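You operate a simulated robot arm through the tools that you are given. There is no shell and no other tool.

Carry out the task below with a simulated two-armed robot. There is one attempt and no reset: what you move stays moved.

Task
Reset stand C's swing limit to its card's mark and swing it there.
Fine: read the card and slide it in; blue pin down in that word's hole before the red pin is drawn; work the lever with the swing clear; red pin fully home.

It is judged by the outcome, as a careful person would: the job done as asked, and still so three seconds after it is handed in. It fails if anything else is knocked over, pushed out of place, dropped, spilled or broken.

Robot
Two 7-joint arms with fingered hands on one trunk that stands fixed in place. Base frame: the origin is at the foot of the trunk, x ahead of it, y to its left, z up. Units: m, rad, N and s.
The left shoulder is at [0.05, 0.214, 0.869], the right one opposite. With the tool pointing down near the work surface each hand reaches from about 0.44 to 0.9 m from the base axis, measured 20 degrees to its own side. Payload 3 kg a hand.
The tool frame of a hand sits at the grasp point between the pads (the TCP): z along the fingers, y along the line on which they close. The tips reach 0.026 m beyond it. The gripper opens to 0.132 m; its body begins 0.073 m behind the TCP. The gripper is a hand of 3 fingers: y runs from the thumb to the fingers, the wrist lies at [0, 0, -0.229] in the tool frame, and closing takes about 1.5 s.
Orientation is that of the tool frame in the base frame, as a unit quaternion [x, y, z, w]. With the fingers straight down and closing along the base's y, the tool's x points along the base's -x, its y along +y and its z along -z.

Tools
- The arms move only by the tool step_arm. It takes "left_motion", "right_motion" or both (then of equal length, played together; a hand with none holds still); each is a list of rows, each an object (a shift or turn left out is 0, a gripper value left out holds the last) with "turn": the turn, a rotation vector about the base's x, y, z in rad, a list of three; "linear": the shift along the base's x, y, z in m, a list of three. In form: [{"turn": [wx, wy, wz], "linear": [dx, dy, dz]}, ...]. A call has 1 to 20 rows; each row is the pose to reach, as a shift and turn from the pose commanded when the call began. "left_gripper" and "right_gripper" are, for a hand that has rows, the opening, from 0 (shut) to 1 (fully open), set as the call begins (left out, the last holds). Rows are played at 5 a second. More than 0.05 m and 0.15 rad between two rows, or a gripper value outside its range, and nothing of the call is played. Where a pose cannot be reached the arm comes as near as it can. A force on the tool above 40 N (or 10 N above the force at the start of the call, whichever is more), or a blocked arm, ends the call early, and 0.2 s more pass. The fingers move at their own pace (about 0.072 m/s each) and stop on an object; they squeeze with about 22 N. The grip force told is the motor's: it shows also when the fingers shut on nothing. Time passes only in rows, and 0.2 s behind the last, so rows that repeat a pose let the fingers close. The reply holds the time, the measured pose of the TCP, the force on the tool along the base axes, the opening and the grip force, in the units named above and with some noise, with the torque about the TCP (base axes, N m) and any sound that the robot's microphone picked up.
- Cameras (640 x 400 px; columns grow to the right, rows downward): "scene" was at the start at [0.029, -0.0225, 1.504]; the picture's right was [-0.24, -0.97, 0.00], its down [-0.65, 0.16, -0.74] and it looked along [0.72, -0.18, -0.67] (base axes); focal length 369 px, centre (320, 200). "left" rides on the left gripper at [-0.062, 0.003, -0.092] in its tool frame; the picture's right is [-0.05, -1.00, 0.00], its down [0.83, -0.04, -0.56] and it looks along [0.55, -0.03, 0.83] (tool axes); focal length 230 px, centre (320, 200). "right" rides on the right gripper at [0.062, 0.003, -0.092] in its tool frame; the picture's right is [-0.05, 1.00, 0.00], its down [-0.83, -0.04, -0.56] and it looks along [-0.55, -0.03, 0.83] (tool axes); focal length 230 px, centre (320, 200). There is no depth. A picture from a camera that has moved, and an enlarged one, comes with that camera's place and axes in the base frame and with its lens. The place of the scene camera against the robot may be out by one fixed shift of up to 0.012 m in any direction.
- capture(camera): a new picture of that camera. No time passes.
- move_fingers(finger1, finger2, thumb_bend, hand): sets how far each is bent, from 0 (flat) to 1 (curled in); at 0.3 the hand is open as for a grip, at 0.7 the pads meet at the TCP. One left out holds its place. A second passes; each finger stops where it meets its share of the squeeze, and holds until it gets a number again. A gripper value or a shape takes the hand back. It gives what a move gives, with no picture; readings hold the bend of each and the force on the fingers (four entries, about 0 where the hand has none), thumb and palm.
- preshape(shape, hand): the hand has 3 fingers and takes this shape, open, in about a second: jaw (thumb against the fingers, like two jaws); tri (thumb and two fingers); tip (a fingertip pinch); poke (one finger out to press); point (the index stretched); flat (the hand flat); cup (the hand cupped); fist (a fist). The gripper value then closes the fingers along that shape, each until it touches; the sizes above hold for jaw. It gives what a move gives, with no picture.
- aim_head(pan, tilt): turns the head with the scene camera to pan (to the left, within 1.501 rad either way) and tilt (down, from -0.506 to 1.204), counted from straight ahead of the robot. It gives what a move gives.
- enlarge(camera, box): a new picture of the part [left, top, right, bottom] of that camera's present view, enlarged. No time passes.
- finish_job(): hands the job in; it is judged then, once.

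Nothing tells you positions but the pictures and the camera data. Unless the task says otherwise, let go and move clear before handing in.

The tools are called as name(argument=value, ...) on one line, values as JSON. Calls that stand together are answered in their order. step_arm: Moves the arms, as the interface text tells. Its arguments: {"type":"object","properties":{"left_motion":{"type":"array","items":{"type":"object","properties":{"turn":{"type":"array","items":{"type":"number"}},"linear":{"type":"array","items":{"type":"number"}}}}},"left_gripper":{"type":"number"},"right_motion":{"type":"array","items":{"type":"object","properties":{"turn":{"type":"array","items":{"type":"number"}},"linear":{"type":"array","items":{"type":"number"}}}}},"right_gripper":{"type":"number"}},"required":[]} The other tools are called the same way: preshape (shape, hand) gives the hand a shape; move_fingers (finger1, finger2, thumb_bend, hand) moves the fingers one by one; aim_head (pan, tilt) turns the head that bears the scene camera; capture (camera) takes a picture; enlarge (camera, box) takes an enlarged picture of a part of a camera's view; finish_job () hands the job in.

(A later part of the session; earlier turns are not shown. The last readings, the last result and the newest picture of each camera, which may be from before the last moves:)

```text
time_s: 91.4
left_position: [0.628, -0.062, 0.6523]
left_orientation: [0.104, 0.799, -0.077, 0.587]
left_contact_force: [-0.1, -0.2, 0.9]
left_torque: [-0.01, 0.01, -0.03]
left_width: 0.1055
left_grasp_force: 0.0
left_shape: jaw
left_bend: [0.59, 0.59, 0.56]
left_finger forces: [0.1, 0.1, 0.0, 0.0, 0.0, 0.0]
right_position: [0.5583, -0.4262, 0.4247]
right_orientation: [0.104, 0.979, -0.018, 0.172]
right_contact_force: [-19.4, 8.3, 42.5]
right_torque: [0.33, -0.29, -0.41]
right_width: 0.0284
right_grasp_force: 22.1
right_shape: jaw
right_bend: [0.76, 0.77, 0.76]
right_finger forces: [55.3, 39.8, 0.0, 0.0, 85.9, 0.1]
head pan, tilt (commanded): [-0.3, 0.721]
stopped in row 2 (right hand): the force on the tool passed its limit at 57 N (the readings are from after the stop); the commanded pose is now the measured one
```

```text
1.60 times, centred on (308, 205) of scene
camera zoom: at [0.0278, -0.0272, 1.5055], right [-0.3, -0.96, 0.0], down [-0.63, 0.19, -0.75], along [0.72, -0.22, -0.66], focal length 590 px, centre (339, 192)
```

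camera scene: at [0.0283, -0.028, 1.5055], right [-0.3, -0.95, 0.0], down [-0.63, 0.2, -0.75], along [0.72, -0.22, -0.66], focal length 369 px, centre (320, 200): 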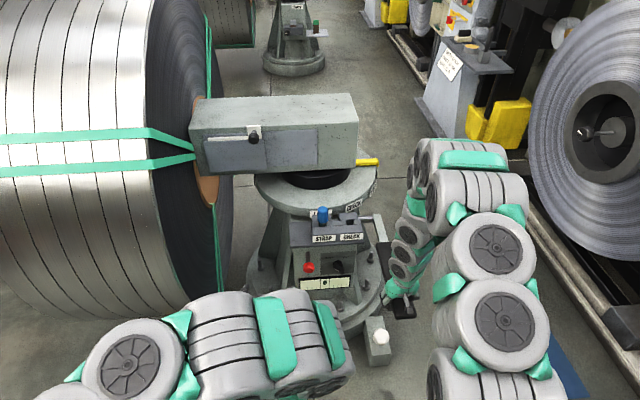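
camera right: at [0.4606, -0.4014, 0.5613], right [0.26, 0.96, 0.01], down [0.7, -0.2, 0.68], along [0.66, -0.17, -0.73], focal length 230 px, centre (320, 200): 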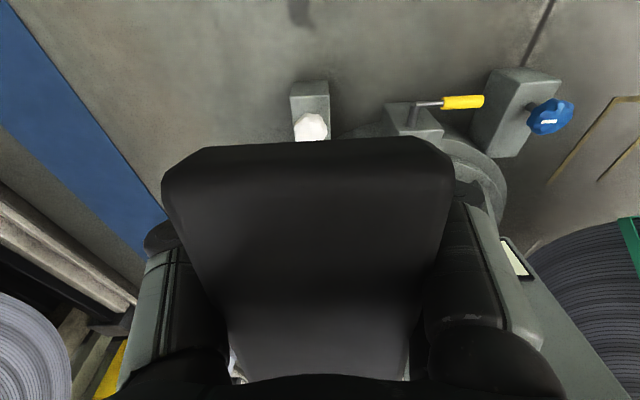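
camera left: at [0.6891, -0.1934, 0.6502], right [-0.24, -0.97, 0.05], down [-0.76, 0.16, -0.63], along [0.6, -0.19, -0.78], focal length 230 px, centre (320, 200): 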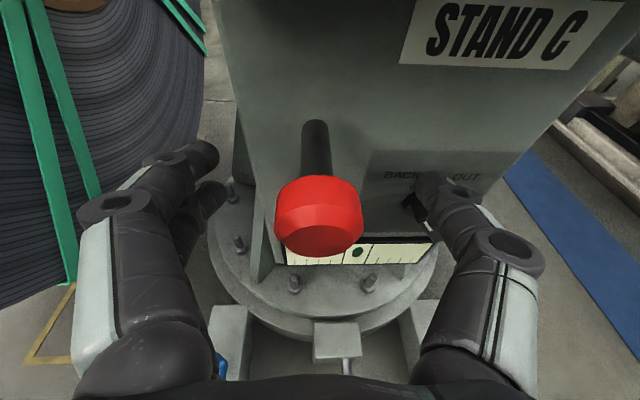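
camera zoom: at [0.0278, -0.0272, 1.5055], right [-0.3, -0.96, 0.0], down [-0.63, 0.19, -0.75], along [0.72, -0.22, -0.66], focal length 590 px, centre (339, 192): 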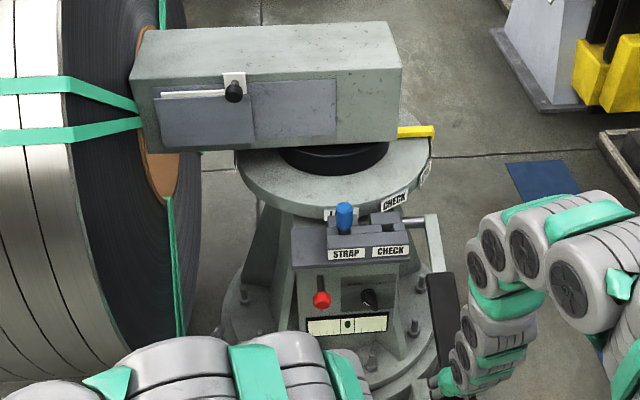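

With the lever moved slowly it still meets a firm stop at about 20° with no swing. That fits being set the wrong way: AISLE is likely the home end, so BACK is blocked here and OUT (as it was originally) is the direction from AISLE towards STRAP. I'll bring the lever back up, gently.

step_arm(right_motion=[{"linear": [-0.0061, 0.0013, 0.0101], "turn": [0.0075, 0.0341, 0]}, {"linear": [-0.0116, 0.0026, 0.0204], "turn": [0.015, 0.0682, 0]}, {"linear": [-0.017, 0.0037, 0.0309], "turn": [0.0225, 0.1023, 0]}, {"linear": [-0.022, 0.0048, 0.0415], "turn": [0.03, 0.1364, 0]}, {"linear": [-0.0266, 0.0058, 0.0523], "turn": [0.0375, 0.1705, 0]}, {"linear": [-0.0309, 0.0068, 0.0633], "turn": [0.045, 0.2046, 0]}, {"linear": [-0.0347, 0.0076, 0.0744], "turn": [0.0525, 0.2387, 0]}, {"linear": [-0.0382, 0.0084, 0.0857], "turn": [0.06, 0.2728, 0]}, {"linear": [-0.0412, 0.0091, 0.097], "turn": [0.0675, 0.3069, 0]}])

step_arm(right_motion=[{"linear": [0, 0, 0]}, {"linear": [0, 0, 0]}, {"linear": [0, 0, 0]}, {"linear": [0, 0, 0]}, {"linear": [0, 0, 0]}], right_gripper=0.9)

step_arm(right_motion=[{"linear": [0, 0, 0.03]}, {"linear": [0, 0, 0.06]}, {"linear": [0, 0, 0.1]}, {"linear": [0, -0.02, 0.14]}, {"linear": [0, -0.05, 0.18]}])

capture(camera="scene")

```text
time_s: 93.4
left_position: [0.6296, -0.0619, 0.6508]
left_orientation: [0.105, 0.799, -0.077, 0.587]
left_contact_force: [-0.5, 0.4, 0.9]
left_torque: [0.0, 0.0, -0.02]
left_width: 0.1054
left_grasp_force: 0.0
left_shape: jaw
left_bend: [0.59, 0.59, 0.56]
left_finger forces: [0.0, 0.1, 0.0, 0.0, 0.0, 0.0]
right_position: [0.5212, -0.4167, 0.5232]
right_orientation: [0.105, 0.994, 0.0, 0.019]
right_contact_force: [39.2, -2.2, 4.1]
right_torque: [0.1, 2.26, -0.3]
right_width: 0.0273
right_grasp_force: 22.5
right_shape: jaw
right_bend: [0.76, 0.77, 0.76]
right_finger forces: [36.6, 27.1, 0.1, 0.0, 55.0, 0.0]
head pan, tilt (commanded): [-0.3, 0.721]
```

```text
time_s: 94.6
left_position: [0.6286, -0.0625, 0.6531]
left_orientation: [0.103, 0.799, -0.076, 0.588]
left_contact_force: [-0.2, -0.2, -0.2]
left_torque: [-0.03, -0.03, 0.0]
left_width: 0.1054
left_grasp_force: 0.0
left_shape: jaw
left_bend: [0.59, 0.59, 0.56]
left_finger forces: [0.0, 0.0, 0.0, 0.0, 0.1, 0.0]
right_position: [0.5169, -0.417, 0.5224]
right_orientation: [0.106, 0.994, 0.0, 0.017]
right_contact_force: [-3.2, -1.0, 0.7]
right_torque: [0.08, -0.2, -0.07]
right_width: 0.1187
right_grasp_force: 0.1
right_shape: jaw
right_bend: [0.48, 0.48, 0.44]
right_finger forces: [0.0, 0.0, 0.0, 0.1, 2.6, 0.1]
head pan, tilt (commanded): [-0.3, 0.721]
```

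```text
time_s: 95.8
left_position: [0.6293, -0.0611, 0.6515]
left_orientation: [0.104, 0.799, -0.077, 0.588]
left_contact_force: [-0.4, -0.3, -1.0]
left_torque: [-0.02, -0.01, -0.02]
left_width: 0.1055
left_grasp_force: 0.1
left_shape: jaw
left_bend: [0.59, 0.59, 0.56]
left_finger forces: [0.1, 0.0, 0.2, 0.0, 0.0, 0.1]
right_position: [0.5163, -0.4633, 0.701]
right_orientation: [0.106, 0.994, 0.0, 0.017]
right_contact_force: [-0.1, 0.7, 0.1]
right_torque: [-0.02, 0.0, 0.01]
right_width: 0.1187
right_grasp_force: 0.0
right_shape: jaw
right_bend: [0.48, 0.48, 0.44]
right_finger forces: [0.1, 0.1, 0.0, 0.0, 0.1, 0.0]
head pan, tilt (commanded): [-0.3, 0.721]
```

```text
taken
camera scene: at [0.0283, -0.0275, 1.5055], right [-0.3, -0.96, 0.0], down [-0.63, 0.2, -0.75], along [0.72, -0.22, -0.66], focal length 369 px, centre (320, 200)
```

scene: 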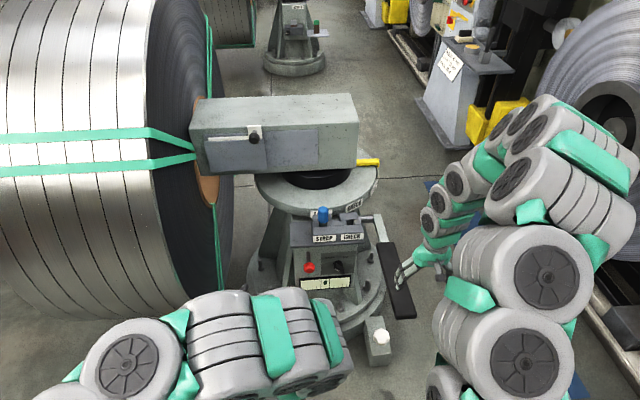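

The lever is back up and nothing else has changed. I'll bring the left hand to the knob again, with a different roll so its camera stays clear of the drawn red pin.

step_arm(left_motion=[{"linear": [0.0, -0.03, -0.019], "turn": [-0.052, 0.0286, -0.0172]}, {"linear": [0.004, -0.06, -0.038], "turn": [-0.104, 0.0571, -0.0345]}, {"linear": [0.01, -0.09, -0.057], "turn": [-0.156, 0.0857, -0.0517]}, {"linear": [0.017, -0.12, -0.076], "turn": [-0.208, 0.1142, -0.0689]}, {"linear": [0.025, -0.15, -0.095], "turn": [-0.26, 0.1428, -0.0861]}, {"linear": [0.033, -0.18, -0.114], "turn": [-0.312, 0.1713, -0.1034]}, {"linear": [0.04, -0.206, -0.131], "turn": [-0.364, 0.1999, -0.1206]}], left_gripper=0.6)

capture(camera="left")

enlarge(camera="scene", box=[280, 230, 408, 310])

```text
time_s: 97.4
left_position: [0.6673, -0.2687, 0.5203]
left_orientation: [0.035, 0.818, -0.265, 0.508]
left_contact_force: [-0.1, -0.9, -0.6]
left_torque: [0.0, -0.02, -0.02]
left_width: 0.0796
left_grasp_force: 0.1
left_shape: jaw
left_bend: [0.71, 0.71, 0.71]
left_finger forces: [0.1, 0.0, 0.0, 0.0, 0.1, 0.0]
right_position: [0.5171, -0.4616, 0.7013]
right_orientation: [0.106, 0.994, 0.001, 0.018]
right_contact_force: [-0.1, 0.8, -0.7]
right_torque: [0.02, -0.02, -0.02]
right_width: 0.1187
right_grasp_force: 0.1
right_shape: jaw
right_bend: [0.48, 0.48, 0.44]
right_finger forces: [0.0, 0.0, 0.1, 0.0, 0.0, 0.0]
head pan, tilt (commanded): [-0.3, 0.721]
```

```text
taken
camera left: at [0.623, -0.2098, 0.6049], right [-0.3, -0.84, 0.44], down [-0.86, 0.05, -0.5], along [0.4, -0.53, -0.74], focal length 230 px, centre (320, 200)
```

left: 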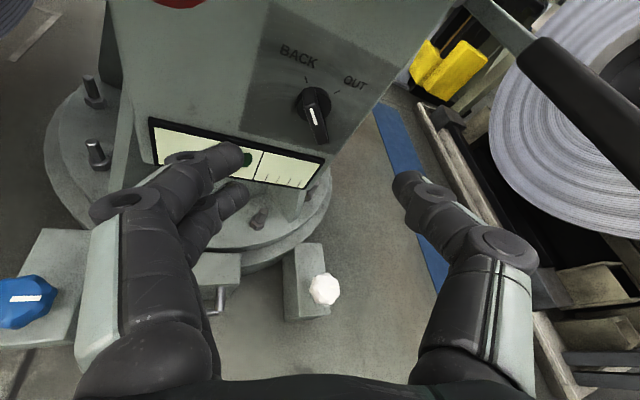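

```text
5.00 times, centred on (344, 270) of scene
camera zoom: at [0.0284, -0.0276, 1.5055], right [-0.3, -0.96, 0.0], down [-0.63, 0.2, -0.75], along [0.72, -0.22, -0.66], focal length 1843 px, centre (200, -150)
```

zoom: 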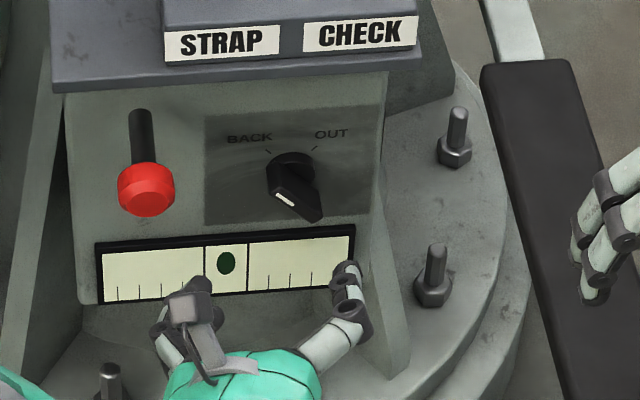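

Aligned. Advancing onto the knob and closing.

step_arm(left_motion=[{"linear": [0.022, -0.0118, -0.0078]}, {"linear": [0.044, -0.0235, -0.0155]}, {"linear": [0.066, -0.0353, -0.0233]}, {"linear": [0.082, -0.045, -0.03]}])

capture(camera="left")

```text
time_s: 98.4
left_position: [0.75, -0.3093, 0.4903]
left_orientation: [0.035, 0.819, -0.264, 0.509]
left_contact_force: [1.1, 0.9, 0.6]
left_torque: [-0.01, 0.0, 0.0]
left_width: 0.0796
left_grasp_force: 0.0
left_shape: jaw
left_bend: [0.71, 0.71, 0.71]
left_finger forces: [0.1, 0.0, 0.0, 0.0, 0.0, 0.0]
right_position: [0.5169, -0.4622, 0.7001]
right_orientation: [0.106, 0.994, 0.0, 0.017]
right_contact_force: [0.8, -0.2, 0.1]
right_torque: [0.0, 0.0, -0.01]
right_width: 0.1189
right_grasp_force: 0.0
right_shape: jaw
right_bend: [0.48, 0.48, 0.44]
right_finger forces: [0.1, 0.0, 0.0, 0.1, 0.0, 0.0]
head pan, tilt (commanded): [-0.3, 0.721]
```

```text
taken
camera left: at [0.705, -0.2507, 0.5735], right [-0.3, -0.85, 0.44], down [-0.86, 0.05, -0.5], along [0.4, -0.53, -0.75], focal length 230 px, centre (320, 200)
```

left: 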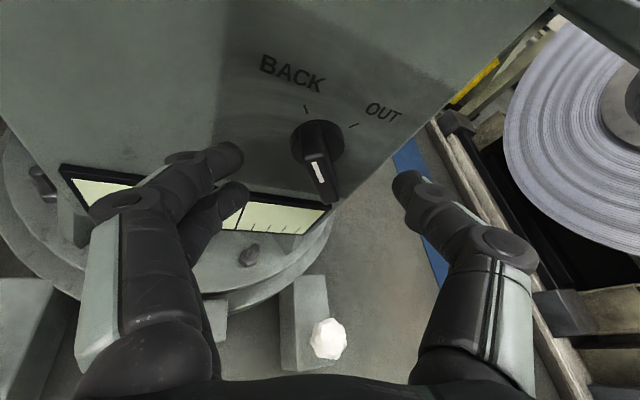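

Bar is between the jaws. Closing on it.

step_arm(left_motion=[{"linear": [0, 0, 0]}, {"linear": [0, 0, 0]}, {"linear": [0, 0, 0]}, {"linear": [0, 0, 0]}, {"linear": [0, 0, 0]}, {"linear": [0, 0, 0]}], left_gripper=0.05)

capture(camera="left")

enlarge(camera="scene", box=[280, 230, 408, 310])

```text
time_s: 99.8
left_position: [0.7479, -0.3106, 0.4899]
left_orientation: [0.036, 0.818, -0.265, 0.509]
left_contact_force: [-5.0, 5.4, -2.1]
left_torque: [0.05, 0.17, 0.05]
left_width: 0.0065
left_grasp_force: 22.1
left_shape: jaw
left_bend: [0.71, 0.7, 0.7]
left_finger forces: [10.1, 12.5, 0.1, 0.1, 14.8, 0.1]
right_position: [0.5169, -0.4623, 0.7013]
right_orientation: [0.106, 0.994, 0.0, 0.017]
right_contact_force: [0.0, -0.2, -0.9]
right_torque: [-0.03, 0.02, 0.0]
right_width: 0.1187
right_grasp_force: 0.0
right_shape: jaw
right_bend: [0.48, 0.48, 0.44]
right_finger forces: [0.0, 0.0, 0.0, 0.0, 0.0, 0.1]
head pan, tilt (commanded): [-0.3, 0.721]
```

```text
taken
camera left: at [0.7039, -0.2519, 0.5735], right [-0.3, -0.85, 0.44], down [-0.86, 0.05, -0.5], along [0.4, -0.53, -0.75], focal length 230 px, centre (320, 200)
```

left: 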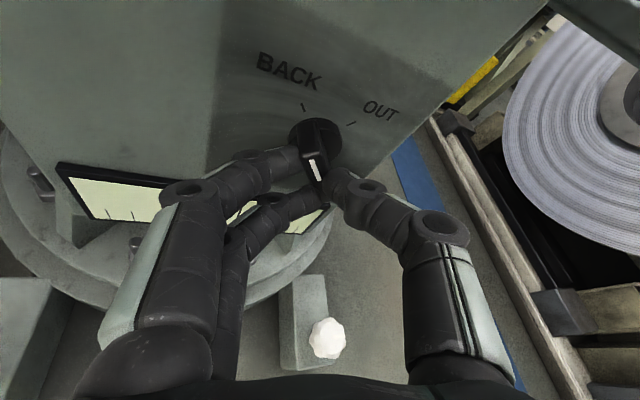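

```text
5.00 times, centred on (344, 270) of scene
camera zoom: at [0.0283, -0.0275, 1.5055], right [-0.3, -0.96, 0.0], down [-0.63, 0.2, -0.75], along [0.72, -0.22, -0.66], focal length 1843 px, centre (200, -150)
```

zoom: 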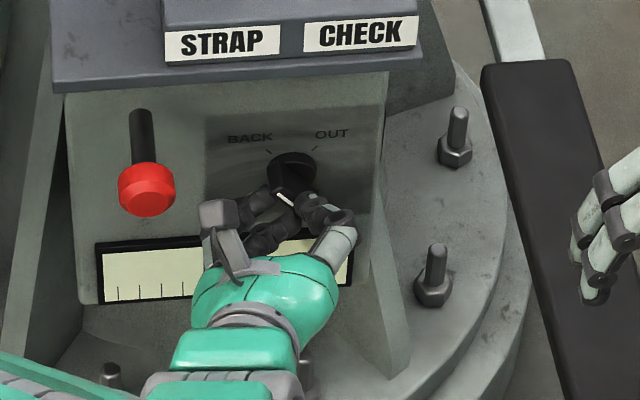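

Gripped. Rolling the hand clockwise to bring the knob back to OUT.

step_arm(left_motion=[{"linear": [0, 0, 0], "turn": [0.1058, -0.0611, -0.0445]}, {"linear": [0, 0, 0], "turn": [0.2116, -0.1222, -0.089]}, {"linear": [0, 0, 0], "turn": [0.3174, -0.1833, -0.1335]}, {"linear": [0, 0, 0], "turn": [0.4232, -0.2444, -0.178]}, {"linear": [0, 0, 0], "turn": [0.529, -0.3055, -0.2225]}, {"linear": [0, 0, 0], "turn": [0.6348, -0.3666, -0.267]}])

capture(camera="left")

enlarge(camera="scene", box=[280, 230, 408, 310])

```text
time_s: 101.2
left_position: [0.7514, -0.3117, 0.4893]
left_orientation: [0.345, 0.743, -0.051, 0.571]
left_contact_force: [-31.4, 24.5, -2.0]
left_torque: [0.22, 0.31, 0.21]
left_width: 0.009
left_grasp_force: 22.1
left_shape: jaw
left_bend: [0.72, 0.71, 0.7]
left_finger forces: [12.4, 22.1, 0.0, 0.0, 30.2, 0.1]
right_position: [0.5166, -0.4616, 0.7005]
right_orientation: [0.106, 0.994, -0.001, 0.018]
right_contact_force: [-0.6, 0.8, 0.1]
right_torque: [0.01, 0.03, 0.01]
right_width: 0.1185
right_grasp_force: 0.0
right_shape: jaw
right_bend: [0.48, 0.48, 0.44]
right_finger forces: [0.1, 0.1, 0.0, 0.0, 0.1, 0.1]
head pan, tilt (commanded): [-0.3, 0.721]
```

```text
taken
camera left: at [0.6843, -0.2945, 0.5783], right [-0.56, -0.78, -0.27], down [-0.57, 0.61, -0.56], along [0.6, -0.16, -0.78], focal length 230 px, centre (320, 200)
```

left: 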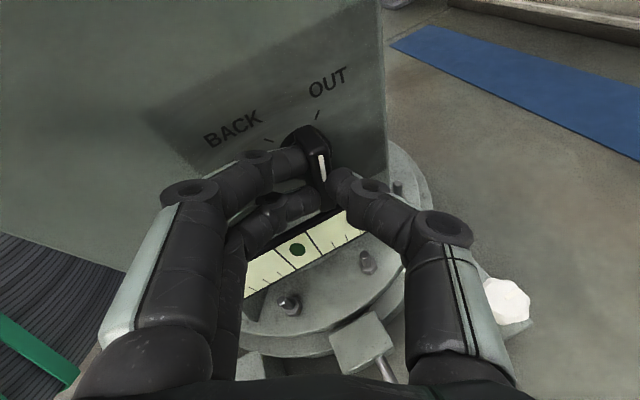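

```text
5.00 times, centred on (344, 270) of scene
camera zoom: at [0.0281, -0.0274, 1.5055], right [-0.3, -0.96, 0.0], down [-0.63, 0.19, -0.75], along [0.72, -0.22, -0.66], focal length 1843 px, centre (200, -150)
```

zoom: 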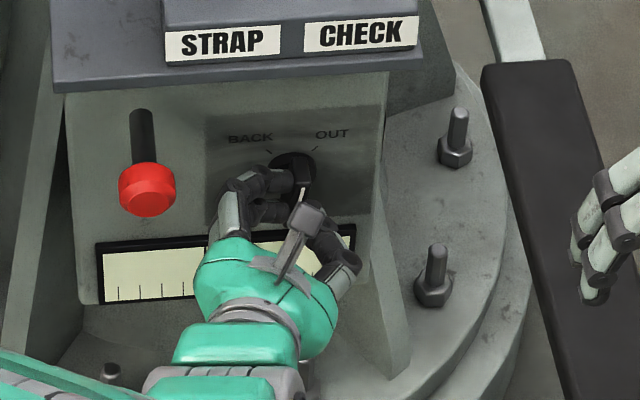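

Past vertical towards OUT; side force is building, so I'll ease the hand back 3 mm and continue turning.

step_arm(left_motion=[{"linear": [-0.003, 0.003, 0], "turn": [0.0, 0.0, 0.0]}, {"linear": [-0.003, 0.003, 0], "turn": [0.1058, -0.0611, -0.0445]}, {"linear": [-0.003, 0.003, 0], "turn": [0.2116, -0.1222, -0.089]}, {"linear": [-0.003, 0.003, 0], "turn": [0.3174, -0.1833, -0.1335]}, {"linear": [-0.003, 0.003, 0], "turn": [0.4232, -0.2444, -0.178]}, {"linear": [-0.003, 0.003, 0], "turn": [0.48, -0.277, -0.202]}])

capture(camera="left")

enlarge(camera="scene", box=[280, 230, 408, 310])

```text
time_s: 102.6
left_position: [0.7483, -0.3116, 0.4933]
left_orientation: [0.546, 0.61, 0.118, 0.563]
left_contact_force: [-5.2, 1.3, 12.6]
left_torque: [-0.6, -0.21, 0.02]
left_width: 0.0056
left_grasp_force: 22.9
left_shape: jaw
left_bend: [0.73, 0.71, 0.7]
left_finger forces: [17.1, 9.1, 0.0, 0.0, 22.0, 0.0]
right_position: [0.517, -0.4615, 0.7016]
right_orientation: [0.106, 0.994, -0.001, 0.018]
right_contact_force: [-0.8, 0.2, 0.0]
right_torque: [-0.01, 0.0, 0.02]
right_width: 0.1188
right_grasp_force: 0.1
right_shape: jaw
right_bend: [0.48, 0.48, 0.44]
right_finger forces: [0.1, 0.0, 0.1, 0.0, 0.0, 0.0]
head pan, tilt (commanded): [-0.3, 0.721]
```

```text
taken
camera left: at [0.6611, -0.3159, 0.5617], right [-0.54, -0.42, -0.73], down [-0.28, 0.91, -0.31], along [0.79, 0.04, -0.61], focal length 230 px, centre (320, 200)
```

left: 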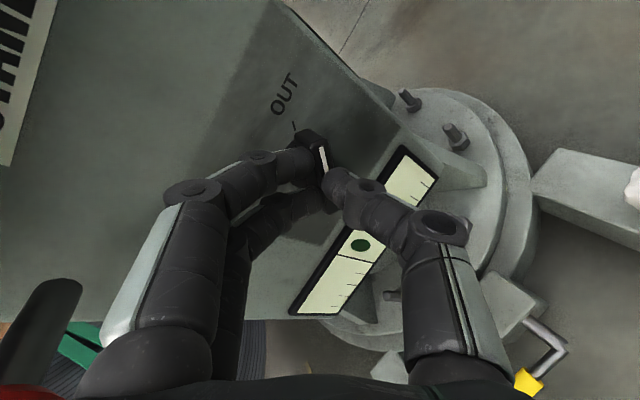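

```text
5.00 times, centred on (344, 270) of scene
camera zoom: at [0.0281, -0.0275, 1.5055], right [-0.3, -0.96, 0.0], down [-0.63, 0.2, -0.75], along [0.72, -0.22, -0.66], focal length 1843 px, centre (200, -150)
```

zoom: 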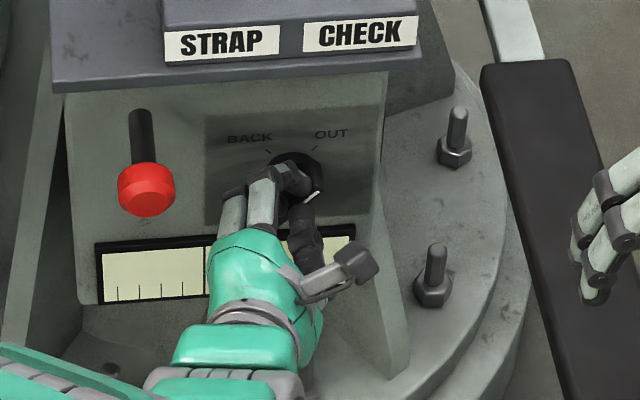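

It looks to be at OUT, against its end stop. Opening and backing off to check.

step_arm(left_motion=[{"linear": [0, 0, 0]}, {"linear": [0, 0, 0]}, {"linear": [0, 0, 0]}, {"linear": [0, 0, 0]}, {"linear": [0, 0, 0]}], left_gripper=0.7)

step_arm(left_motion=[{"linear": [-0.0244, 0.0141, 0.0102]}, {"linear": [-0.0488, 0.0281, 0.0205]}, {"linear": [-0.0732, 0.0422, 0.0307]}, {"linear": [-0.0976, 0.0563, 0.041]}])

enlarge(camera="scene", box=[300, 235, 380, 285])

capture(camera="left")

```text
time_s: 103.8
left_position: [0.7474, -0.3107, 0.4914]
left_orientation: [0.546, 0.611, 0.116, 0.561]
left_contact_force: [0.6, 0.0, -0.1]
left_torque: [0.0, 0.0, -0.01]
left_width: 0.0919
left_grasp_force: 0.1
left_shape: jaw
left_bend: [0.68, 0.68, 0.64]
left_finger forces: [0.1, 0.0, 0.0, 0.0, 0.0, 0.0]
right_position: [0.5162, -0.4619, 0.7004]
right_orientation: [0.107, 0.994, 0.0, 0.018]
right_contact_force: [0.0, 0.0, -0.7]
right_torque: [0.02, 0.0, 0.04]
right_width: 0.1187
right_grasp_force: 0.1
right_shape: jaw
right_bend: [0.48, 0.48, 0.44]
right_finger forces: [0.1, 0.0, 0.0, 0.1, 0.1, 0.0]
head pan, tilt (commanded): [-0.3, 0.721]
```

```text
time_s: 104.8
left_position: [0.6499, -0.2537, 0.5349]
left_orientation: [0.545, 0.61, 0.117, 0.562]
left_contact_force: [-1.1, 0.1, 1.2]
left_torque: [0.01, 0.01, 0.0]
left_width: 0.0923
left_grasp_force: 0.2
left_shape: jaw
left_bend: [0.68, 0.68, 0.64]
left_finger forces: [0.0, 0.1, 0.1, 0.0, 0.1, 0.1]
right_position: [0.5162, -0.4621, 0.7015]
right_orientation: [0.106, 0.994, 0.0, 0.017]
right_contact_force: [-0.9, 0.5, 0.1]
right_torque: [0.01, 0.0, 0.0]
right_width: 0.1186
right_grasp_force: 0.0
right_shape: jaw
right_bend: [0.48, 0.48, 0.44]
right_finger forces: [0.1, 0.2, 0.1, 0.0, 0.0, 0.0]
head pan, tilt (commanded): [-0.3, 0.721]
```

```text
8.00 times, centred on (340, 260) of scene
camera zoom: at [0.0283, -0.0275, 1.5055], right [-0.3, -0.96, 0.0], down [-0.63, 0.2, -0.75], along [0.72, -0.22, -0.66], focal length 2949 px, centre (160, -280)
```

zoom: 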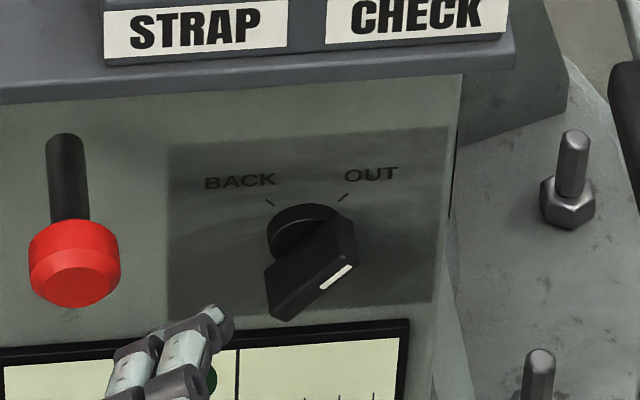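

```text
taken
camera left: at [0.5627, -0.2586, 0.6039], right [-0.55, -0.42, -0.73], down [-0.29, 0.91, -0.31], along [0.79, 0.04, -0.62], focal length 230 px, centre (320, 200)
```

left: 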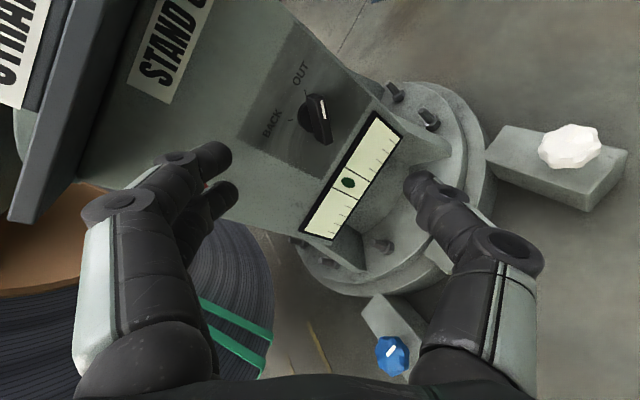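

The knob is back on OUT exactly as I found it. I'll take the left arm well away, back the way it came, before working the lever.

step_arm(left_motion=[{"linear": [0.0, 0.003, 0.002], "turn": [-0.1084, 0.0629, 0.0456]}, {"linear": [0.0, 0.006, 0.004], "turn": [-0.2168, 0.1257, 0.0912]}, {"linear": [0.0, 0.009, 0.005], "turn": [-0.3252, 0.1886, 0.1368]}, {"linear": [0.0, 0.012, 0.006], "turn": [-0.4335, 0.2515, 0.1824]}, {"linear": [0.0, 0.015, 0.008], "turn": [-0.5419, 0.3144, 0.228]}, {"linear": [0.0, 0.018, 0.009], "turn": [-0.6503, 0.3772, 0.2736]}, {"linear": [0.0, 0.02, 0.01], "turn": [-0.7587, 0.4401, 0.3192]}], left_gripper=0.7)

step_arm(left_motion=[{"linear": [-0.006, 0.023, 0.032], "turn": [0.0334, 0.0703, 0.009]}, {"linear": [-0.01, 0.046, 0.064], "turn": [0.0667, 0.1405, 0.018]}, {"linear": [-0.014, 0.07, 0.096], "turn": [0.1, 0.2108, 0.027]}, {"linear": [-0.018, 0.093, 0.128], "turn": [0.1335, 0.281, 0.036]}, {"linear": [-0.023, 0.116, 0.16], "turn": [0.1668, 0.3514, 0.045]}, {"linear": [-0.028, 0.14, 0.192], "turn": [0.2, 0.4216, 0.054]}, {"linear": [-0.033, 0.163, 0.223], "turn": [0.2335, 0.492, 0.063]}, {"linear": [-0.038, 0.186, 0.255], "turn": [0.267, 0.562, 0.072]}, {"linear": [-0.042, 0.21, 0.287], "turn": [0.3, 0.6325, 0.081]}, {"linear": [-0.046, 0.233, 0.319], "turn": [0.3336, 0.7027, 0.09]}, {"linear": [-0.05, 0.256, 0.351], "turn": [0.367, 0.773, 0.099]}])

capture(camera="scene")

```text
time_s: 106.4
left_position: [0.6499, -0.2336, 0.5409]
left_orientation: [0.213, 0.791, -0.15, 0.553]
left_contact_force: [0.2, 0.6, 0.3]
left_torque: [0.03, -0.01, 0.0]
left_width: 0.0923
left_grasp_force: 0.1
left_shape: jaw
left_bend: [0.68, 0.68, 0.64]
left_finger forces: [0.1, 0.1, 0.0, 0.1, 0.0, 0.0]
right_position: [0.5165, -0.4635, 0.7006]
right_orientation: [0.106, 0.994, 0.0, 0.017]
right_contact_force: [-0.5, -0.6, 0.3]
right_torque: [0.0, -0.01, 0.01]
right_width: 0.1184
right_grasp_force: 0.0
right_shape: jaw
right_bend: [0.48, 0.48, 0.44]
right_finger forces: [0.0, 0.0, 0.0, 0.0, 0.0, 0.0]
head pan, tilt (commanded): [-0.3, 0.721]
```

```text
time_s: 108.8
left_position: [0.5984, 0.0249, 0.8938]
left_orientation: [0.198, 0.963, -0.048, 0.175]
left_contact_force: [-0.7, -0.2, 0.1]
left_torque: [0.02, -0.01, -0.05]
left_width: 0.092
left_grasp_force: 0.1
left_shape: jaw
left_bend: [0.68, 0.68, 0.64]
left_finger forces: [0.0, 0.0, 0.1, 0.0, 0.0, 0.0]
right_position: [0.5159, -0.4628, 0.7012]
right_orientation: [0.107, 0.994, -0.001, 0.017]
right_contact_force: [0.6, 0.3, -0.9]
right_torque: [0.01, 0.03, -0.02]
right_width: 0.1189
right_grasp_force: 0.1
right_shape: jaw
right_bend: [0.48, 0.48, 0.44]
right_finger forces: [0.1, 0.1, 0.0, 0.1, 0.0, 0.0]
head pan, tilt (commanded): [-0.3, 0.721]
```

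```text
taken
camera scene: at [0.0283, -0.0276, 1.5055], right [-0.3, -0.96, 0.0], down [-0.63, 0.2, -0.75], along [0.72, -0.22, -0.66], focal length 369 px, centre (320, 200)
```

scene: 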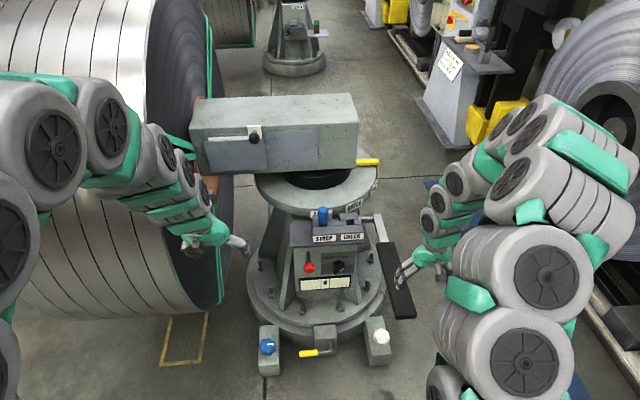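

Now the rest of the way back to a parked position for the left arm, close to my body.

step_arm(left_motion=[{"linear": [-0.022, 0.021, 0.028], "turn": [0.0157, 0.0332, 0.0042]}, {"linear": [-0.044, 0.043, 0.056], "turn": [0.0314, 0.0664, 0.0084]}, {"linear": [-0.066, 0.064, 0.083], "turn": [0.0471, 0.0996, 0.0126]}, {"linear": [-0.088, 0.086, 0.111], "turn": [0.0628, 0.1328, 0.0168]}, {"linear": [-0.11, 0.107, 0.139], "turn": [0.0785, 0.166, 0.021]}, {"linear": [-0.132, 0.128, 0.167], "turn": [0.0942, 0.1992, 0.0252]}, {"linear": [-0.152, 0.15, 0.19], "turn": [0.1099, 0.2324, 0.0294]}, {"linear": [-0.172, 0.171, 0.21], "turn": [0.1256, 0.2656, 0.0336]}, {"linear": [-0.185, 0.19, 0.23], "turn": [0.1413, 0.2988, 0.0378]}, {"linear": [-0.195, 0.21, 0.25], "turn": [0.157, 0.332, 0.042]}])

step_arm(right_motion=[{"linear": [0.001, 0.023, 0.0]}, {"linear": [0.002, 0.046, 0.0]}, {"linear": [0.002, 0.046, -0.04]}, {"linear": [0.002, 0.046, -0.08]}, {"linear": [0.002, 0.046, -0.12]}, {"linear": [0.002, 0.046, -0.145]}])

capture(camera="right")

capture(camera="scene")

```text
time_s: 111.0
left_position: [0.4049, 0.2341, 1.1453]
left_orientation: [0.18, 0.984, 0.0, -0.001]
left_contact_force: [-0.1, 0.4, 0.5]
left_torque: [-0.01, 0.01, -0.01]
left_width: 0.092
left_grasp_force: 0.0
left_shape: jaw
left_bend: [0.68, 0.68, 0.64]
left_finger forces: [0.1, 0.1, 0.1, 0.0, 0.0, 0.0]
right_position: [0.517, -0.4634, 0.7011]
right_orientation: [0.106, 0.994, 0.001, 0.018]
right_contact_force: [0.2, 0.5, -0.1]
right_torque: [0.04, 0.01, 0.01]
right_width: 0.1184
right_grasp_force: 0.1
right_shape: jaw
right_bend: [0.48, 0.48, 0.44]
right_finger forces: [0.0, 0.0, 0.0, 0.1, 0.0, 0.0]
head pan, tilt (commanded): [-0.3, 0.721]
```

```text
time_s: 112.4
left_position: [0.4057, 0.2335, 1.1446]
left_orientation: [0.181, 0.983, 0.0, -0.001]
left_contact_force: [-1.1, 0.9, -0.5]
left_torque: [0.0, -0.01, 0.03]
left_width: 0.0922
left_grasp_force: 0.1
left_shape: jaw
left_bend: [0.68, 0.68, 0.64]
left_finger forces: [0.0, 0.1, 0.0, 0.0, 0.0, 0.1]
right_position: [0.5184, -0.4216, 0.5575]
right_orientation: [0.107, 0.994, 0.0, 0.017]
right_contact_force: [0.7, -1.2, 0.3]
right_torque: [-0.02, 0.0, 0.03]
right_width: 0.1187
right_grasp_force: 0.0
right_shape: jaw
right_bend: [0.48, 0.48, 0.44]
right_finger forces: [0.0, 0.1, 0.0, 0.0, 0.1, 0.0]
head pan, tilt (commanded): [-0.3, 0.721]
```

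```text
taken
camera right: at [0.457, -0.4045, 0.6462], right [0.26, 0.97, 0.01], down [0.78, -0.22, 0.58], along [0.56, -0.15, -0.81], focal length 230 px, centre (320, 200)
```

right: 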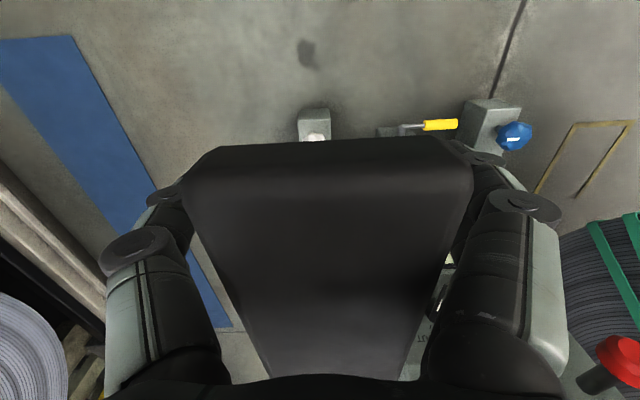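

```text
taken
camera scene: at [0.0284, -0.0276, 1.5055], right [-0.3, -0.96, 0.0], down [-0.63, 0.2, -0.75], along [0.72, -0.22, -0.66], focal length 369 px, centre (320, 200)
```

scene: 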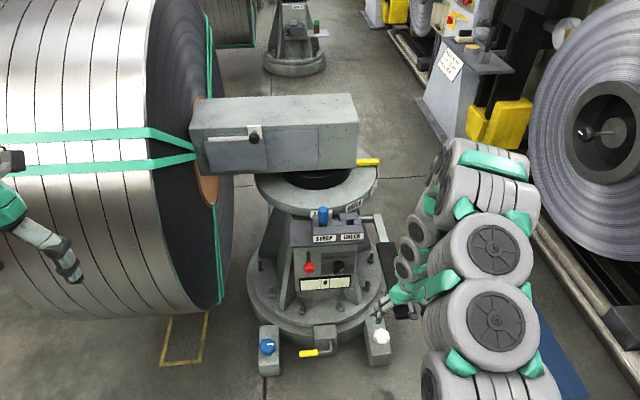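

Both arms are clear of the swing. Lowering the palm onto the lever, closing loosely, then pressing down slowly while watching the pointer.

step_arm(right_motion=[{"linear": [0, 0.003, -0.007]}, {"linear": [0, 0.005, -0.014]}, {"linear": [0, 0.005, -0.02]}])

step_arm(right_motion=[{"linear": [0, 0, 0]}, {"linear": [0, 0, 0]}, {"linear": [0, 0, 0]}, {"linear": [0, 0, 0]}], right_gripper=0.35)

step_arm(right_motion=[{"linear": [0.0017, -0.0004, -0.0072], "turn": [-0.0047, -0.0213, 0]}, {"linear": [0.0034, -0.0007, -0.0143], "turn": [-0.0093, -0.0426, 0]}, {"linear": [0.0055, -0.0012, -0.0214], "turn": [-0.014, -0.064, 0]}, {"linear": [0.0075, -0.0016, -0.0285], "turn": [-0.0186, -0.0853, 0]}, {"linear": [0.0098, -0.0021, -0.0355], "turn": [-0.0233, -0.1066, 0]}, {"linear": [0.0121, -0.0026, -0.0425], "turn": [-0.0279, -0.1279, 0]}, {"linear": [0.0148, -0.0032, -0.0494], "turn": [-0.0326, -0.1492, 0]}, {"linear": [0.0174, -0.0038, -0.0562], "turn": [-0.0372, -0.1705, 0]}])

enlarge(camera="scene", box=[180, 80, 436, 330])

```text
time_s: 113.2
left_position: [0.4053, 0.2339, 1.1453]
left_orientation: [0.181, 0.984, 0.0, -0.001]
left_contact_force: [-0.3, 0.3, -0.4]
left_torque: [0.0, 0.0, 0.0]
left_width: 0.0921
left_grasp_force: 0.0
left_shape: jaw
left_bend: [0.68, 0.68, 0.64]
left_finger forces: [0.0, 0.0, 0.1, 0.1, 0.1, 0.0]
right_position: [0.5182, -0.416, 0.5376]
right_orientation: [0.106, 0.994, 0.0, 0.017]
right_contact_force: [-2.1, -4.8, 0.2]
right_torque: [0.29, -0.12, -0.05]
right_width: 0.1186
right_grasp_force: 0.2
right_shape: jaw
right_bend: [0.48, 0.48, 0.44]
right_finger forces: [0.1, 0.0, 0.0, 0.0, 5.1, 0.0]
head pan, tilt (commanded): [-0.3, 0.721]
```

```text
time_s: 114.2
left_position: [0.4043, 0.2345, 1.1453]
left_orientation: [0.181, 0.984, 0.0, -0.001]
left_contact_force: [0.2, 0.1, 0.3]
left_torque: [0.01, 0.0, -0.03]
left_width: 0.0922
left_grasp_force: 0.1
left_shape: jaw
left_bend: [0.68, 0.68, 0.64]
left_finger forces: [0.1, 0.0, 0.0, 0.0, 0.0, 0.1]
right_position: [0.5194, -0.4155, 0.5384]
right_orientation: [0.106, 0.994, 0.0, 0.018]
right_contact_force: [-2.1, -13.0, 0.1]
right_torque: [0.41, -0.06, 0.03]
right_width: 0.029
right_grasp_force: 21.7
right_shape: jaw
right_bend: [0.76, 0.76, 0.76]
right_finger forces: [35.0, 35.7, 0.0, 0.1, 82.5, 0.1]
head pan, tilt (commanded): [-0.3, 0.721]
```

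```text
time_s: 116.1
left_position: [0.4051, 0.2345, 1.1453]
left_orientation: [0.18, 0.984, -0.001, -0.001]
left_contact_force: [-0.7, -0.4, 0.2]
left_torque: [-0.01, 0.01, 0.01]
left_width: 0.0921
left_grasp_force: 0.1
left_shape: jaw
left_bend: [0.68, 0.68, 0.64]
left_finger forces: [0.0, 0.1, 0.0, 0.0, 0.0, 0.0]
right_position: [0.5353, -0.4186, 0.4801]
right_orientation: [0.106, 0.989, -0.011, 0.101]
right_contact_force: [-7.6, -14.6, 2.0]
right_torque: [0.92, -0.46, 0.1]
right_width: 0.0282
right_grasp_force: 22.1
right_shape: jaw
right_bend: [0.76, 0.76, 0.76]
right_finger forces: [34.5, 36.5, 0.0, 0.0, 79.3, 0.0]
head pan, tilt (commanded): [-0.3, 0.721]
stopped in row 8 (right hand): the force on the tool passed its limit at 42 N (the readings are from after the stop); the commanded pose is now the measured one
```

```text
1.60 times, centred on (308, 205) of scene
camera zoom: at [0.0284, -0.0276, 1.5055], right [-0.29, -0.96, 0.0], down [-0.63, 0.19, -0.75], along [0.72, -0.22, -0.66], focal length 590 px, centre (339, 192)
```

zoom: 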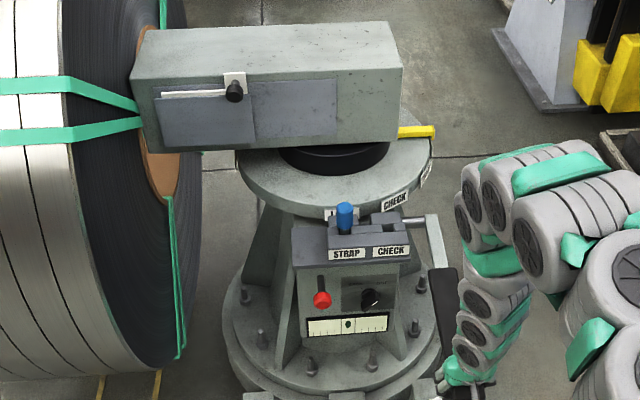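

Lever about 10° down. Continuing slowly.

step_arm(right_motion=[{"linear": [0.0027, -0.0006, -0.0068], "turn": [-0.0047, -0.0213, 0]}, {"linear": [0.0058, -0.0013, -0.0135], "turn": [-0.0094, -0.0426, 0]}, {"linear": [0.009, -0.002, -0.0201], "turn": [-0.0141, -0.0639, 0]}, {"linear": [0.0122, -0.0027, -0.0267], "turn": [-0.0188, -0.0853, 0]}, {"linear": [0.0156, -0.0034, -0.0332], "turn": [-0.0234, -0.1066, 0]}, {"linear": [0.0191, -0.0042, -0.0396], "turn": [-0.0281, -0.1279, 0]}])

enlarge(camera="scene", box=[180, 80, 436, 330])

enlarge(camera="scene", box=[340, 140, 404, 180])

```text
time_s: 117.5
left_position: [0.4057, 0.2333, 1.1449]
left_orientation: [0.18, 0.984, 0.0, -0.001]
left_contact_force: [0.9, 0.5, 0.2]
left_torque: [0.0, 0.01, -0.04]
left_width: 0.0922
left_grasp_force: 0.0
left_shape: jaw
left_bend: [0.68, 0.68, 0.64]
left_finger forces: [0.1, 0.0, 0.0, 0.1, 0.0, 0.0]
right_position: [0.5523, -0.4242, 0.4393]
right_orientation: [0.105, 0.981, -0.017, 0.165]
right_contact_force: [-31.3, -10.6, -4.4]
right_torque: [0.74, -1.9, 0.23]
right_width: 0.028
right_grasp_force: 22.1
right_shape: jaw
right_bend: [0.76, 0.76, 0.76]
right_finger forces: [32.8, 33.4, 0.0, 0.1, 75.8, 0.0]
head pan, tilt (commanded): [-0.3, 0.721]
```

```text
1.60 times, centred on (308, 205) of scene
camera zoom: at [0.0281, -0.0277, 1.5055], right [-0.3, -0.96, 0.0], down [-0.63, 0.2, -0.75], along [0.72, -0.22, -0.66], focal length 590 px, centre (339, 192)
```

zoom: 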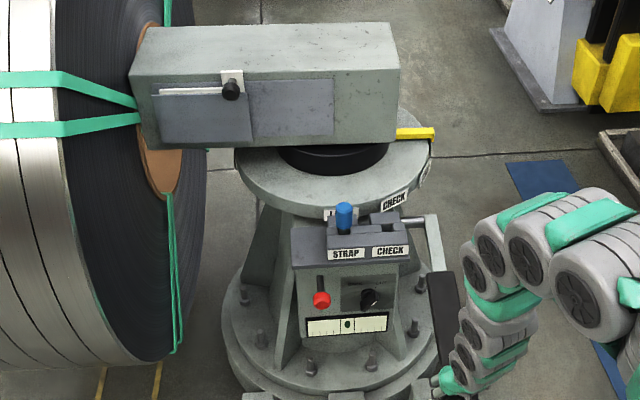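

```text
10.00 times, centred on (372, 160) of scene
camera zoom: at [0.0281, -0.0277, 1.5055], right [-0.3, -0.96, 0.0], down [-0.63, 0.2, -0.75], along [0.72, -0.22, -0.66], focal length 3686 px, centre (-200, 600)
```

zoom: 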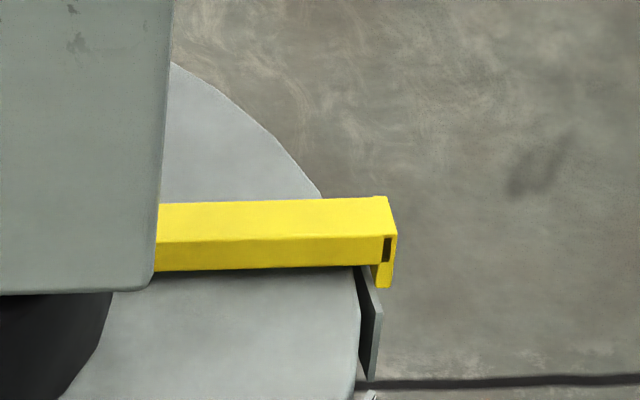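

The pointer and coil have started to move, toward STRAP - OUT was the right direction. Continuing the stroke slowly, easing the hand back slightly off its forward load.

step_arm(right_motion=[{"linear": [-0.003, 0.0007, 0.0], "turn": [0, 0, 0]}, {"linear": [0.0005, -0.0001, -0.0064], "turn": [-0.0047, -0.0213, 0]}, {"linear": [0.004, -0.0009, -0.0127], "turn": [-0.0094, -0.0426, 0]}, {"linear": [0.008, -0.0018, -0.0189], "turn": [-0.0141, -0.0639, 0]}, {"linear": [0.012, -0.0027, -0.025], "turn": [-0.0188, -0.0853, 0]}, {"linear": [0.0162, -0.0036, -0.031], "turn": [-0.0234, -0.1066, 0]}, {"linear": [0.0205, -0.0045, -0.037], "turn": [-0.0281, -0.1279, 0]}])

enlarge(camera="scene", box=[180, 80, 436, 330])

enlarge(camera="scene", box=[340, 140, 404, 200])

```text
time_s: 118.5
left_position: [0.4042, 0.2344, 1.1451]
left_orientation: [0.179, 0.984, 0.0, -0.001]
left_contact_force: [0.0, -0.2, -0.4]
left_torque: [0.05, 0.02, 0.02]
left_width: 0.0922
left_grasp_force: 0.0
left_shape: jaw
left_bend: [0.68, 0.68, 0.64]
left_finger forces: [0.1, 0.0, 0.0, 0.1, 0.1, 0.0]
right_position: [0.5595, -0.4254, 0.4261]
right_orientation: [0.105, 0.976, -0.02, 0.191]
right_contact_force: [-31.2, 6.9, 48.9]
right_torque: [0.14, -0.64, -0.22]
right_width: 0.0282
right_grasp_force: 21.9
right_shape: jaw
right_bend: [0.76, 0.76, 0.76]
right_finger forces: [49.6, 47.5, 0.0, 0.0, 91.7, 0.0]
head pan, tilt (commanded): [-0.3, 0.721]
stopped in row 4 (right hand): the force on the tool passed its limit at 68 N (the readings are from after the stop); the commanded pose is now the measured one
```

```text
1.60 times, centred on (308, 205) of scene
camera zoom: at [0.0277, -0.0271, 1.5055], right [-0.29, -0.96, 0.0], down [-0.63, 0.19, -0.75], along [0.72, -0.22, -0.66], focal length 590 px, centre (339, 192)
```

zoom: 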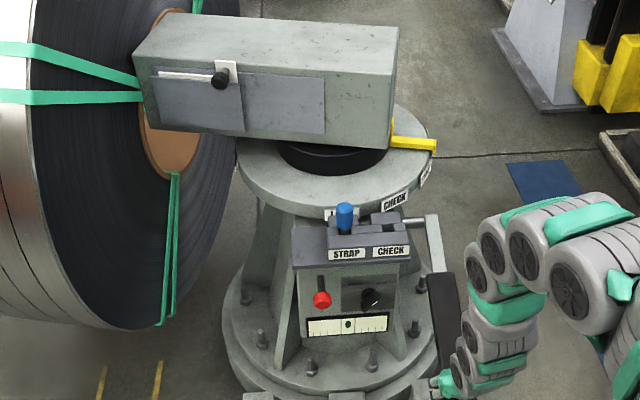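

```text
6.67 times, centred on (372, 170) of scene
camera zoom: at [0.0277, -0.0271, 1.5055], right [-0.29, -0.96, 0.0], down [-0.63, 0.19, -0.75], along [0.72, -0.22, -0.66], focal length 2457 px, centre (-27, 400)
```

zoom: 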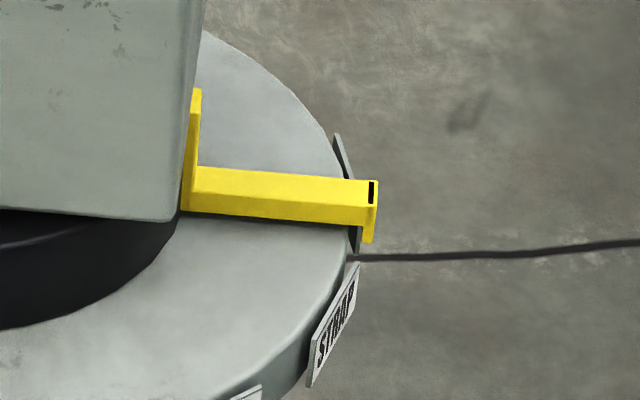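

The lever is at its bottom stop and the swing is turning on its own toward STRAP. I'll ease the pressure slightly, hold, and watch it arrive.

step_arm(right_motion=[{"linear": [0, 0, 0.003]}, {"linear": [0, 0, 0.003]}, {"linear": [0, 0, 0.003]}, {"linear": [0, 0, 0.003]}, {"linear": [0, 0, 0.003]}])

enlarge(camera="scene", box=[180, 80, 436, 330])

enlarge(camera="scene", box=[340, 140, 404, 200])

```text
time_s: 119.7
left_position: [0.4053, 0.234, 1.1459]
left_orientation: [0.181, 0.984, 0.0, -0.001]
left_contact_force: [0.1, 0.0, -0.5]
left_torque: [-0.03, -0.01, -0.04]
left_width: 0.0922
left_grasp_force: 0.1
left_shape: jaw
left_bend: [0.68, 0.68, 0.64]
left_finger forces: [0.0, 0.0, 0.1, 0.0, 0.0, 0.0]
right_position: [0.5581, -0.4236, 0.4269]
right_orientation: [0.104, 0.976, -0.02, 0.191]
right_contact_force: [-24.8, -4.2, -3.9]
right_torque: [0.47, -1.45, 0.05]
right_width: 0.0281
right_grasp_force: 22.2
right_shape: jaw
right_bend: [0.76, 0.76, 0.76]
right_finger forces: [36.1, 34.2, 0.1, 0.1, 72.7, 0.0]
head pan, tilt (commanded): [-0.3, 0.721]
```

```text
1.60 times, centred on (308, 205) of scene
camera zoom: at [0.0282, -0.0277, 1.5055], right [-0.3, -0.96, 0.0], down [-0.63, 0.2, -0.75], along [0.72, -0.22, -0.66], focal length 590 px, centre (339, 192)
```

zoom: 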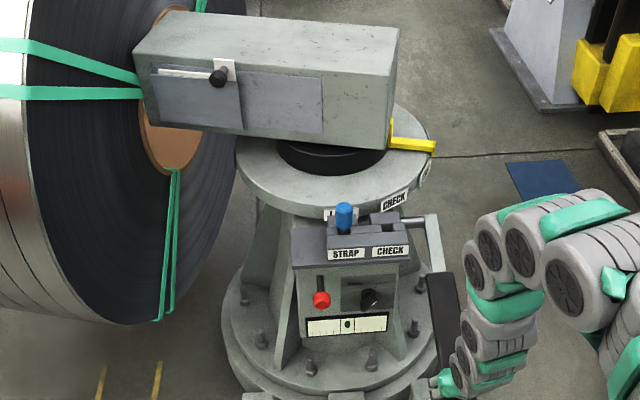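

```text
6.67 times, centred on (372, 170) of scene
camera zoom: at [0.0282, -0.0277, 1.5055], right [-0.3, -0.96, 0.0], down [-0.63, 0.2, -0.75], along [0.72, -0.22, -0.66], focal length 2457 px, centre (-27, 400)
```

zoom: 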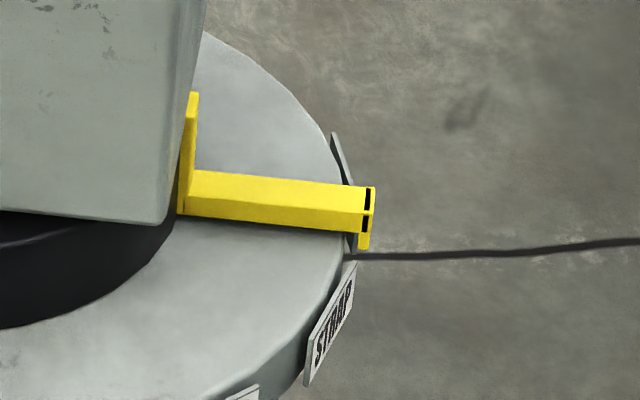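

The swing paused part-way when I eased off, so it needs the lever held fully down. Pressing gently again and holding.

step_arm(right_motion=[{"linear": [-0.002, 0, -0.003]}, {"linear": [-0.002, 0, -0.005]}, {"linear": [-0.002, 0, -0.006]}, {"linear": [-0.002, 0, -0.006]}])

enlarge(camera="scene", box=[340, 140, 404, 200])

enlarge(camera="scene", box=[350, 205, 446, 330])

```text
time_s: 120.1
left_position: [0.4052, 0.2342, 1.1454]
left_orientation: [0.18, 0.984, -0.001, -0.001]
left_contact_force: [-0.8, -1.0, -0.2]
left_torque: [-0.01, 0.01, 0.0]
left_width: 0.0918
left_grasp_force: 0.1
left_shape: jaw
left_bend: [0.68, 0.68, 0.64]
left_finger forces: [0.0, 0.1, 0.1, 0.0, 0.1, 0.0]
right_position: [0.5595, -0.4248, 0.4277]
right_orientation: [0.103, 0.976, -0.02, 0.193]
right_contact_force: [-16.0, 6.7, 36.2]
right_torque: [0.24, -0.06, -0.41]
right_width: 0.0279
right_grasp_force: 21.8
right_shape: jaw
right_bend: [0.76, 0.76, 0.76]
right_finger forces: [48.0, 43.9, 0.0, 0.0, 83.3, 0.1]
head pan, tilt (commanded): [-0.3, 0.721]
stopped in row 2 (right hand): the force on the tool passed its limit at 47 N (the readings are from after the stop); the commanded pose is now the measured one
```

```text
6.67 times, centred on (372, 170) of scene
camera zoom: at [0.0279, -0.0272, 1.5055], right [-0.29, -0.96, 0.0], down [-0.63, 0.19, -0.75], along [0.72, -0.22, -0.66], focal length 2457 px, centre (-27, 400)
```

zoom: 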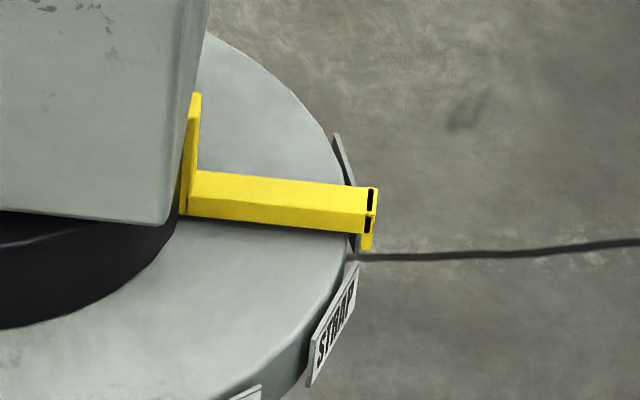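

```text
3.20 times, centred on (398, 268) of scene
camera zoom: at [0.0279, -0.0272, 1.5055], right [-0.29, -0.96, 0.0], down [-0.63, 0.19, -0.75], along [0.72, -0.22, -0.66], focal length 1180 px, centre (70, -16)
```

zoom: 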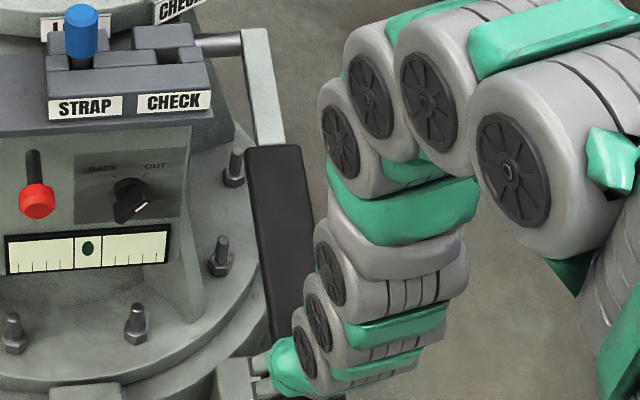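

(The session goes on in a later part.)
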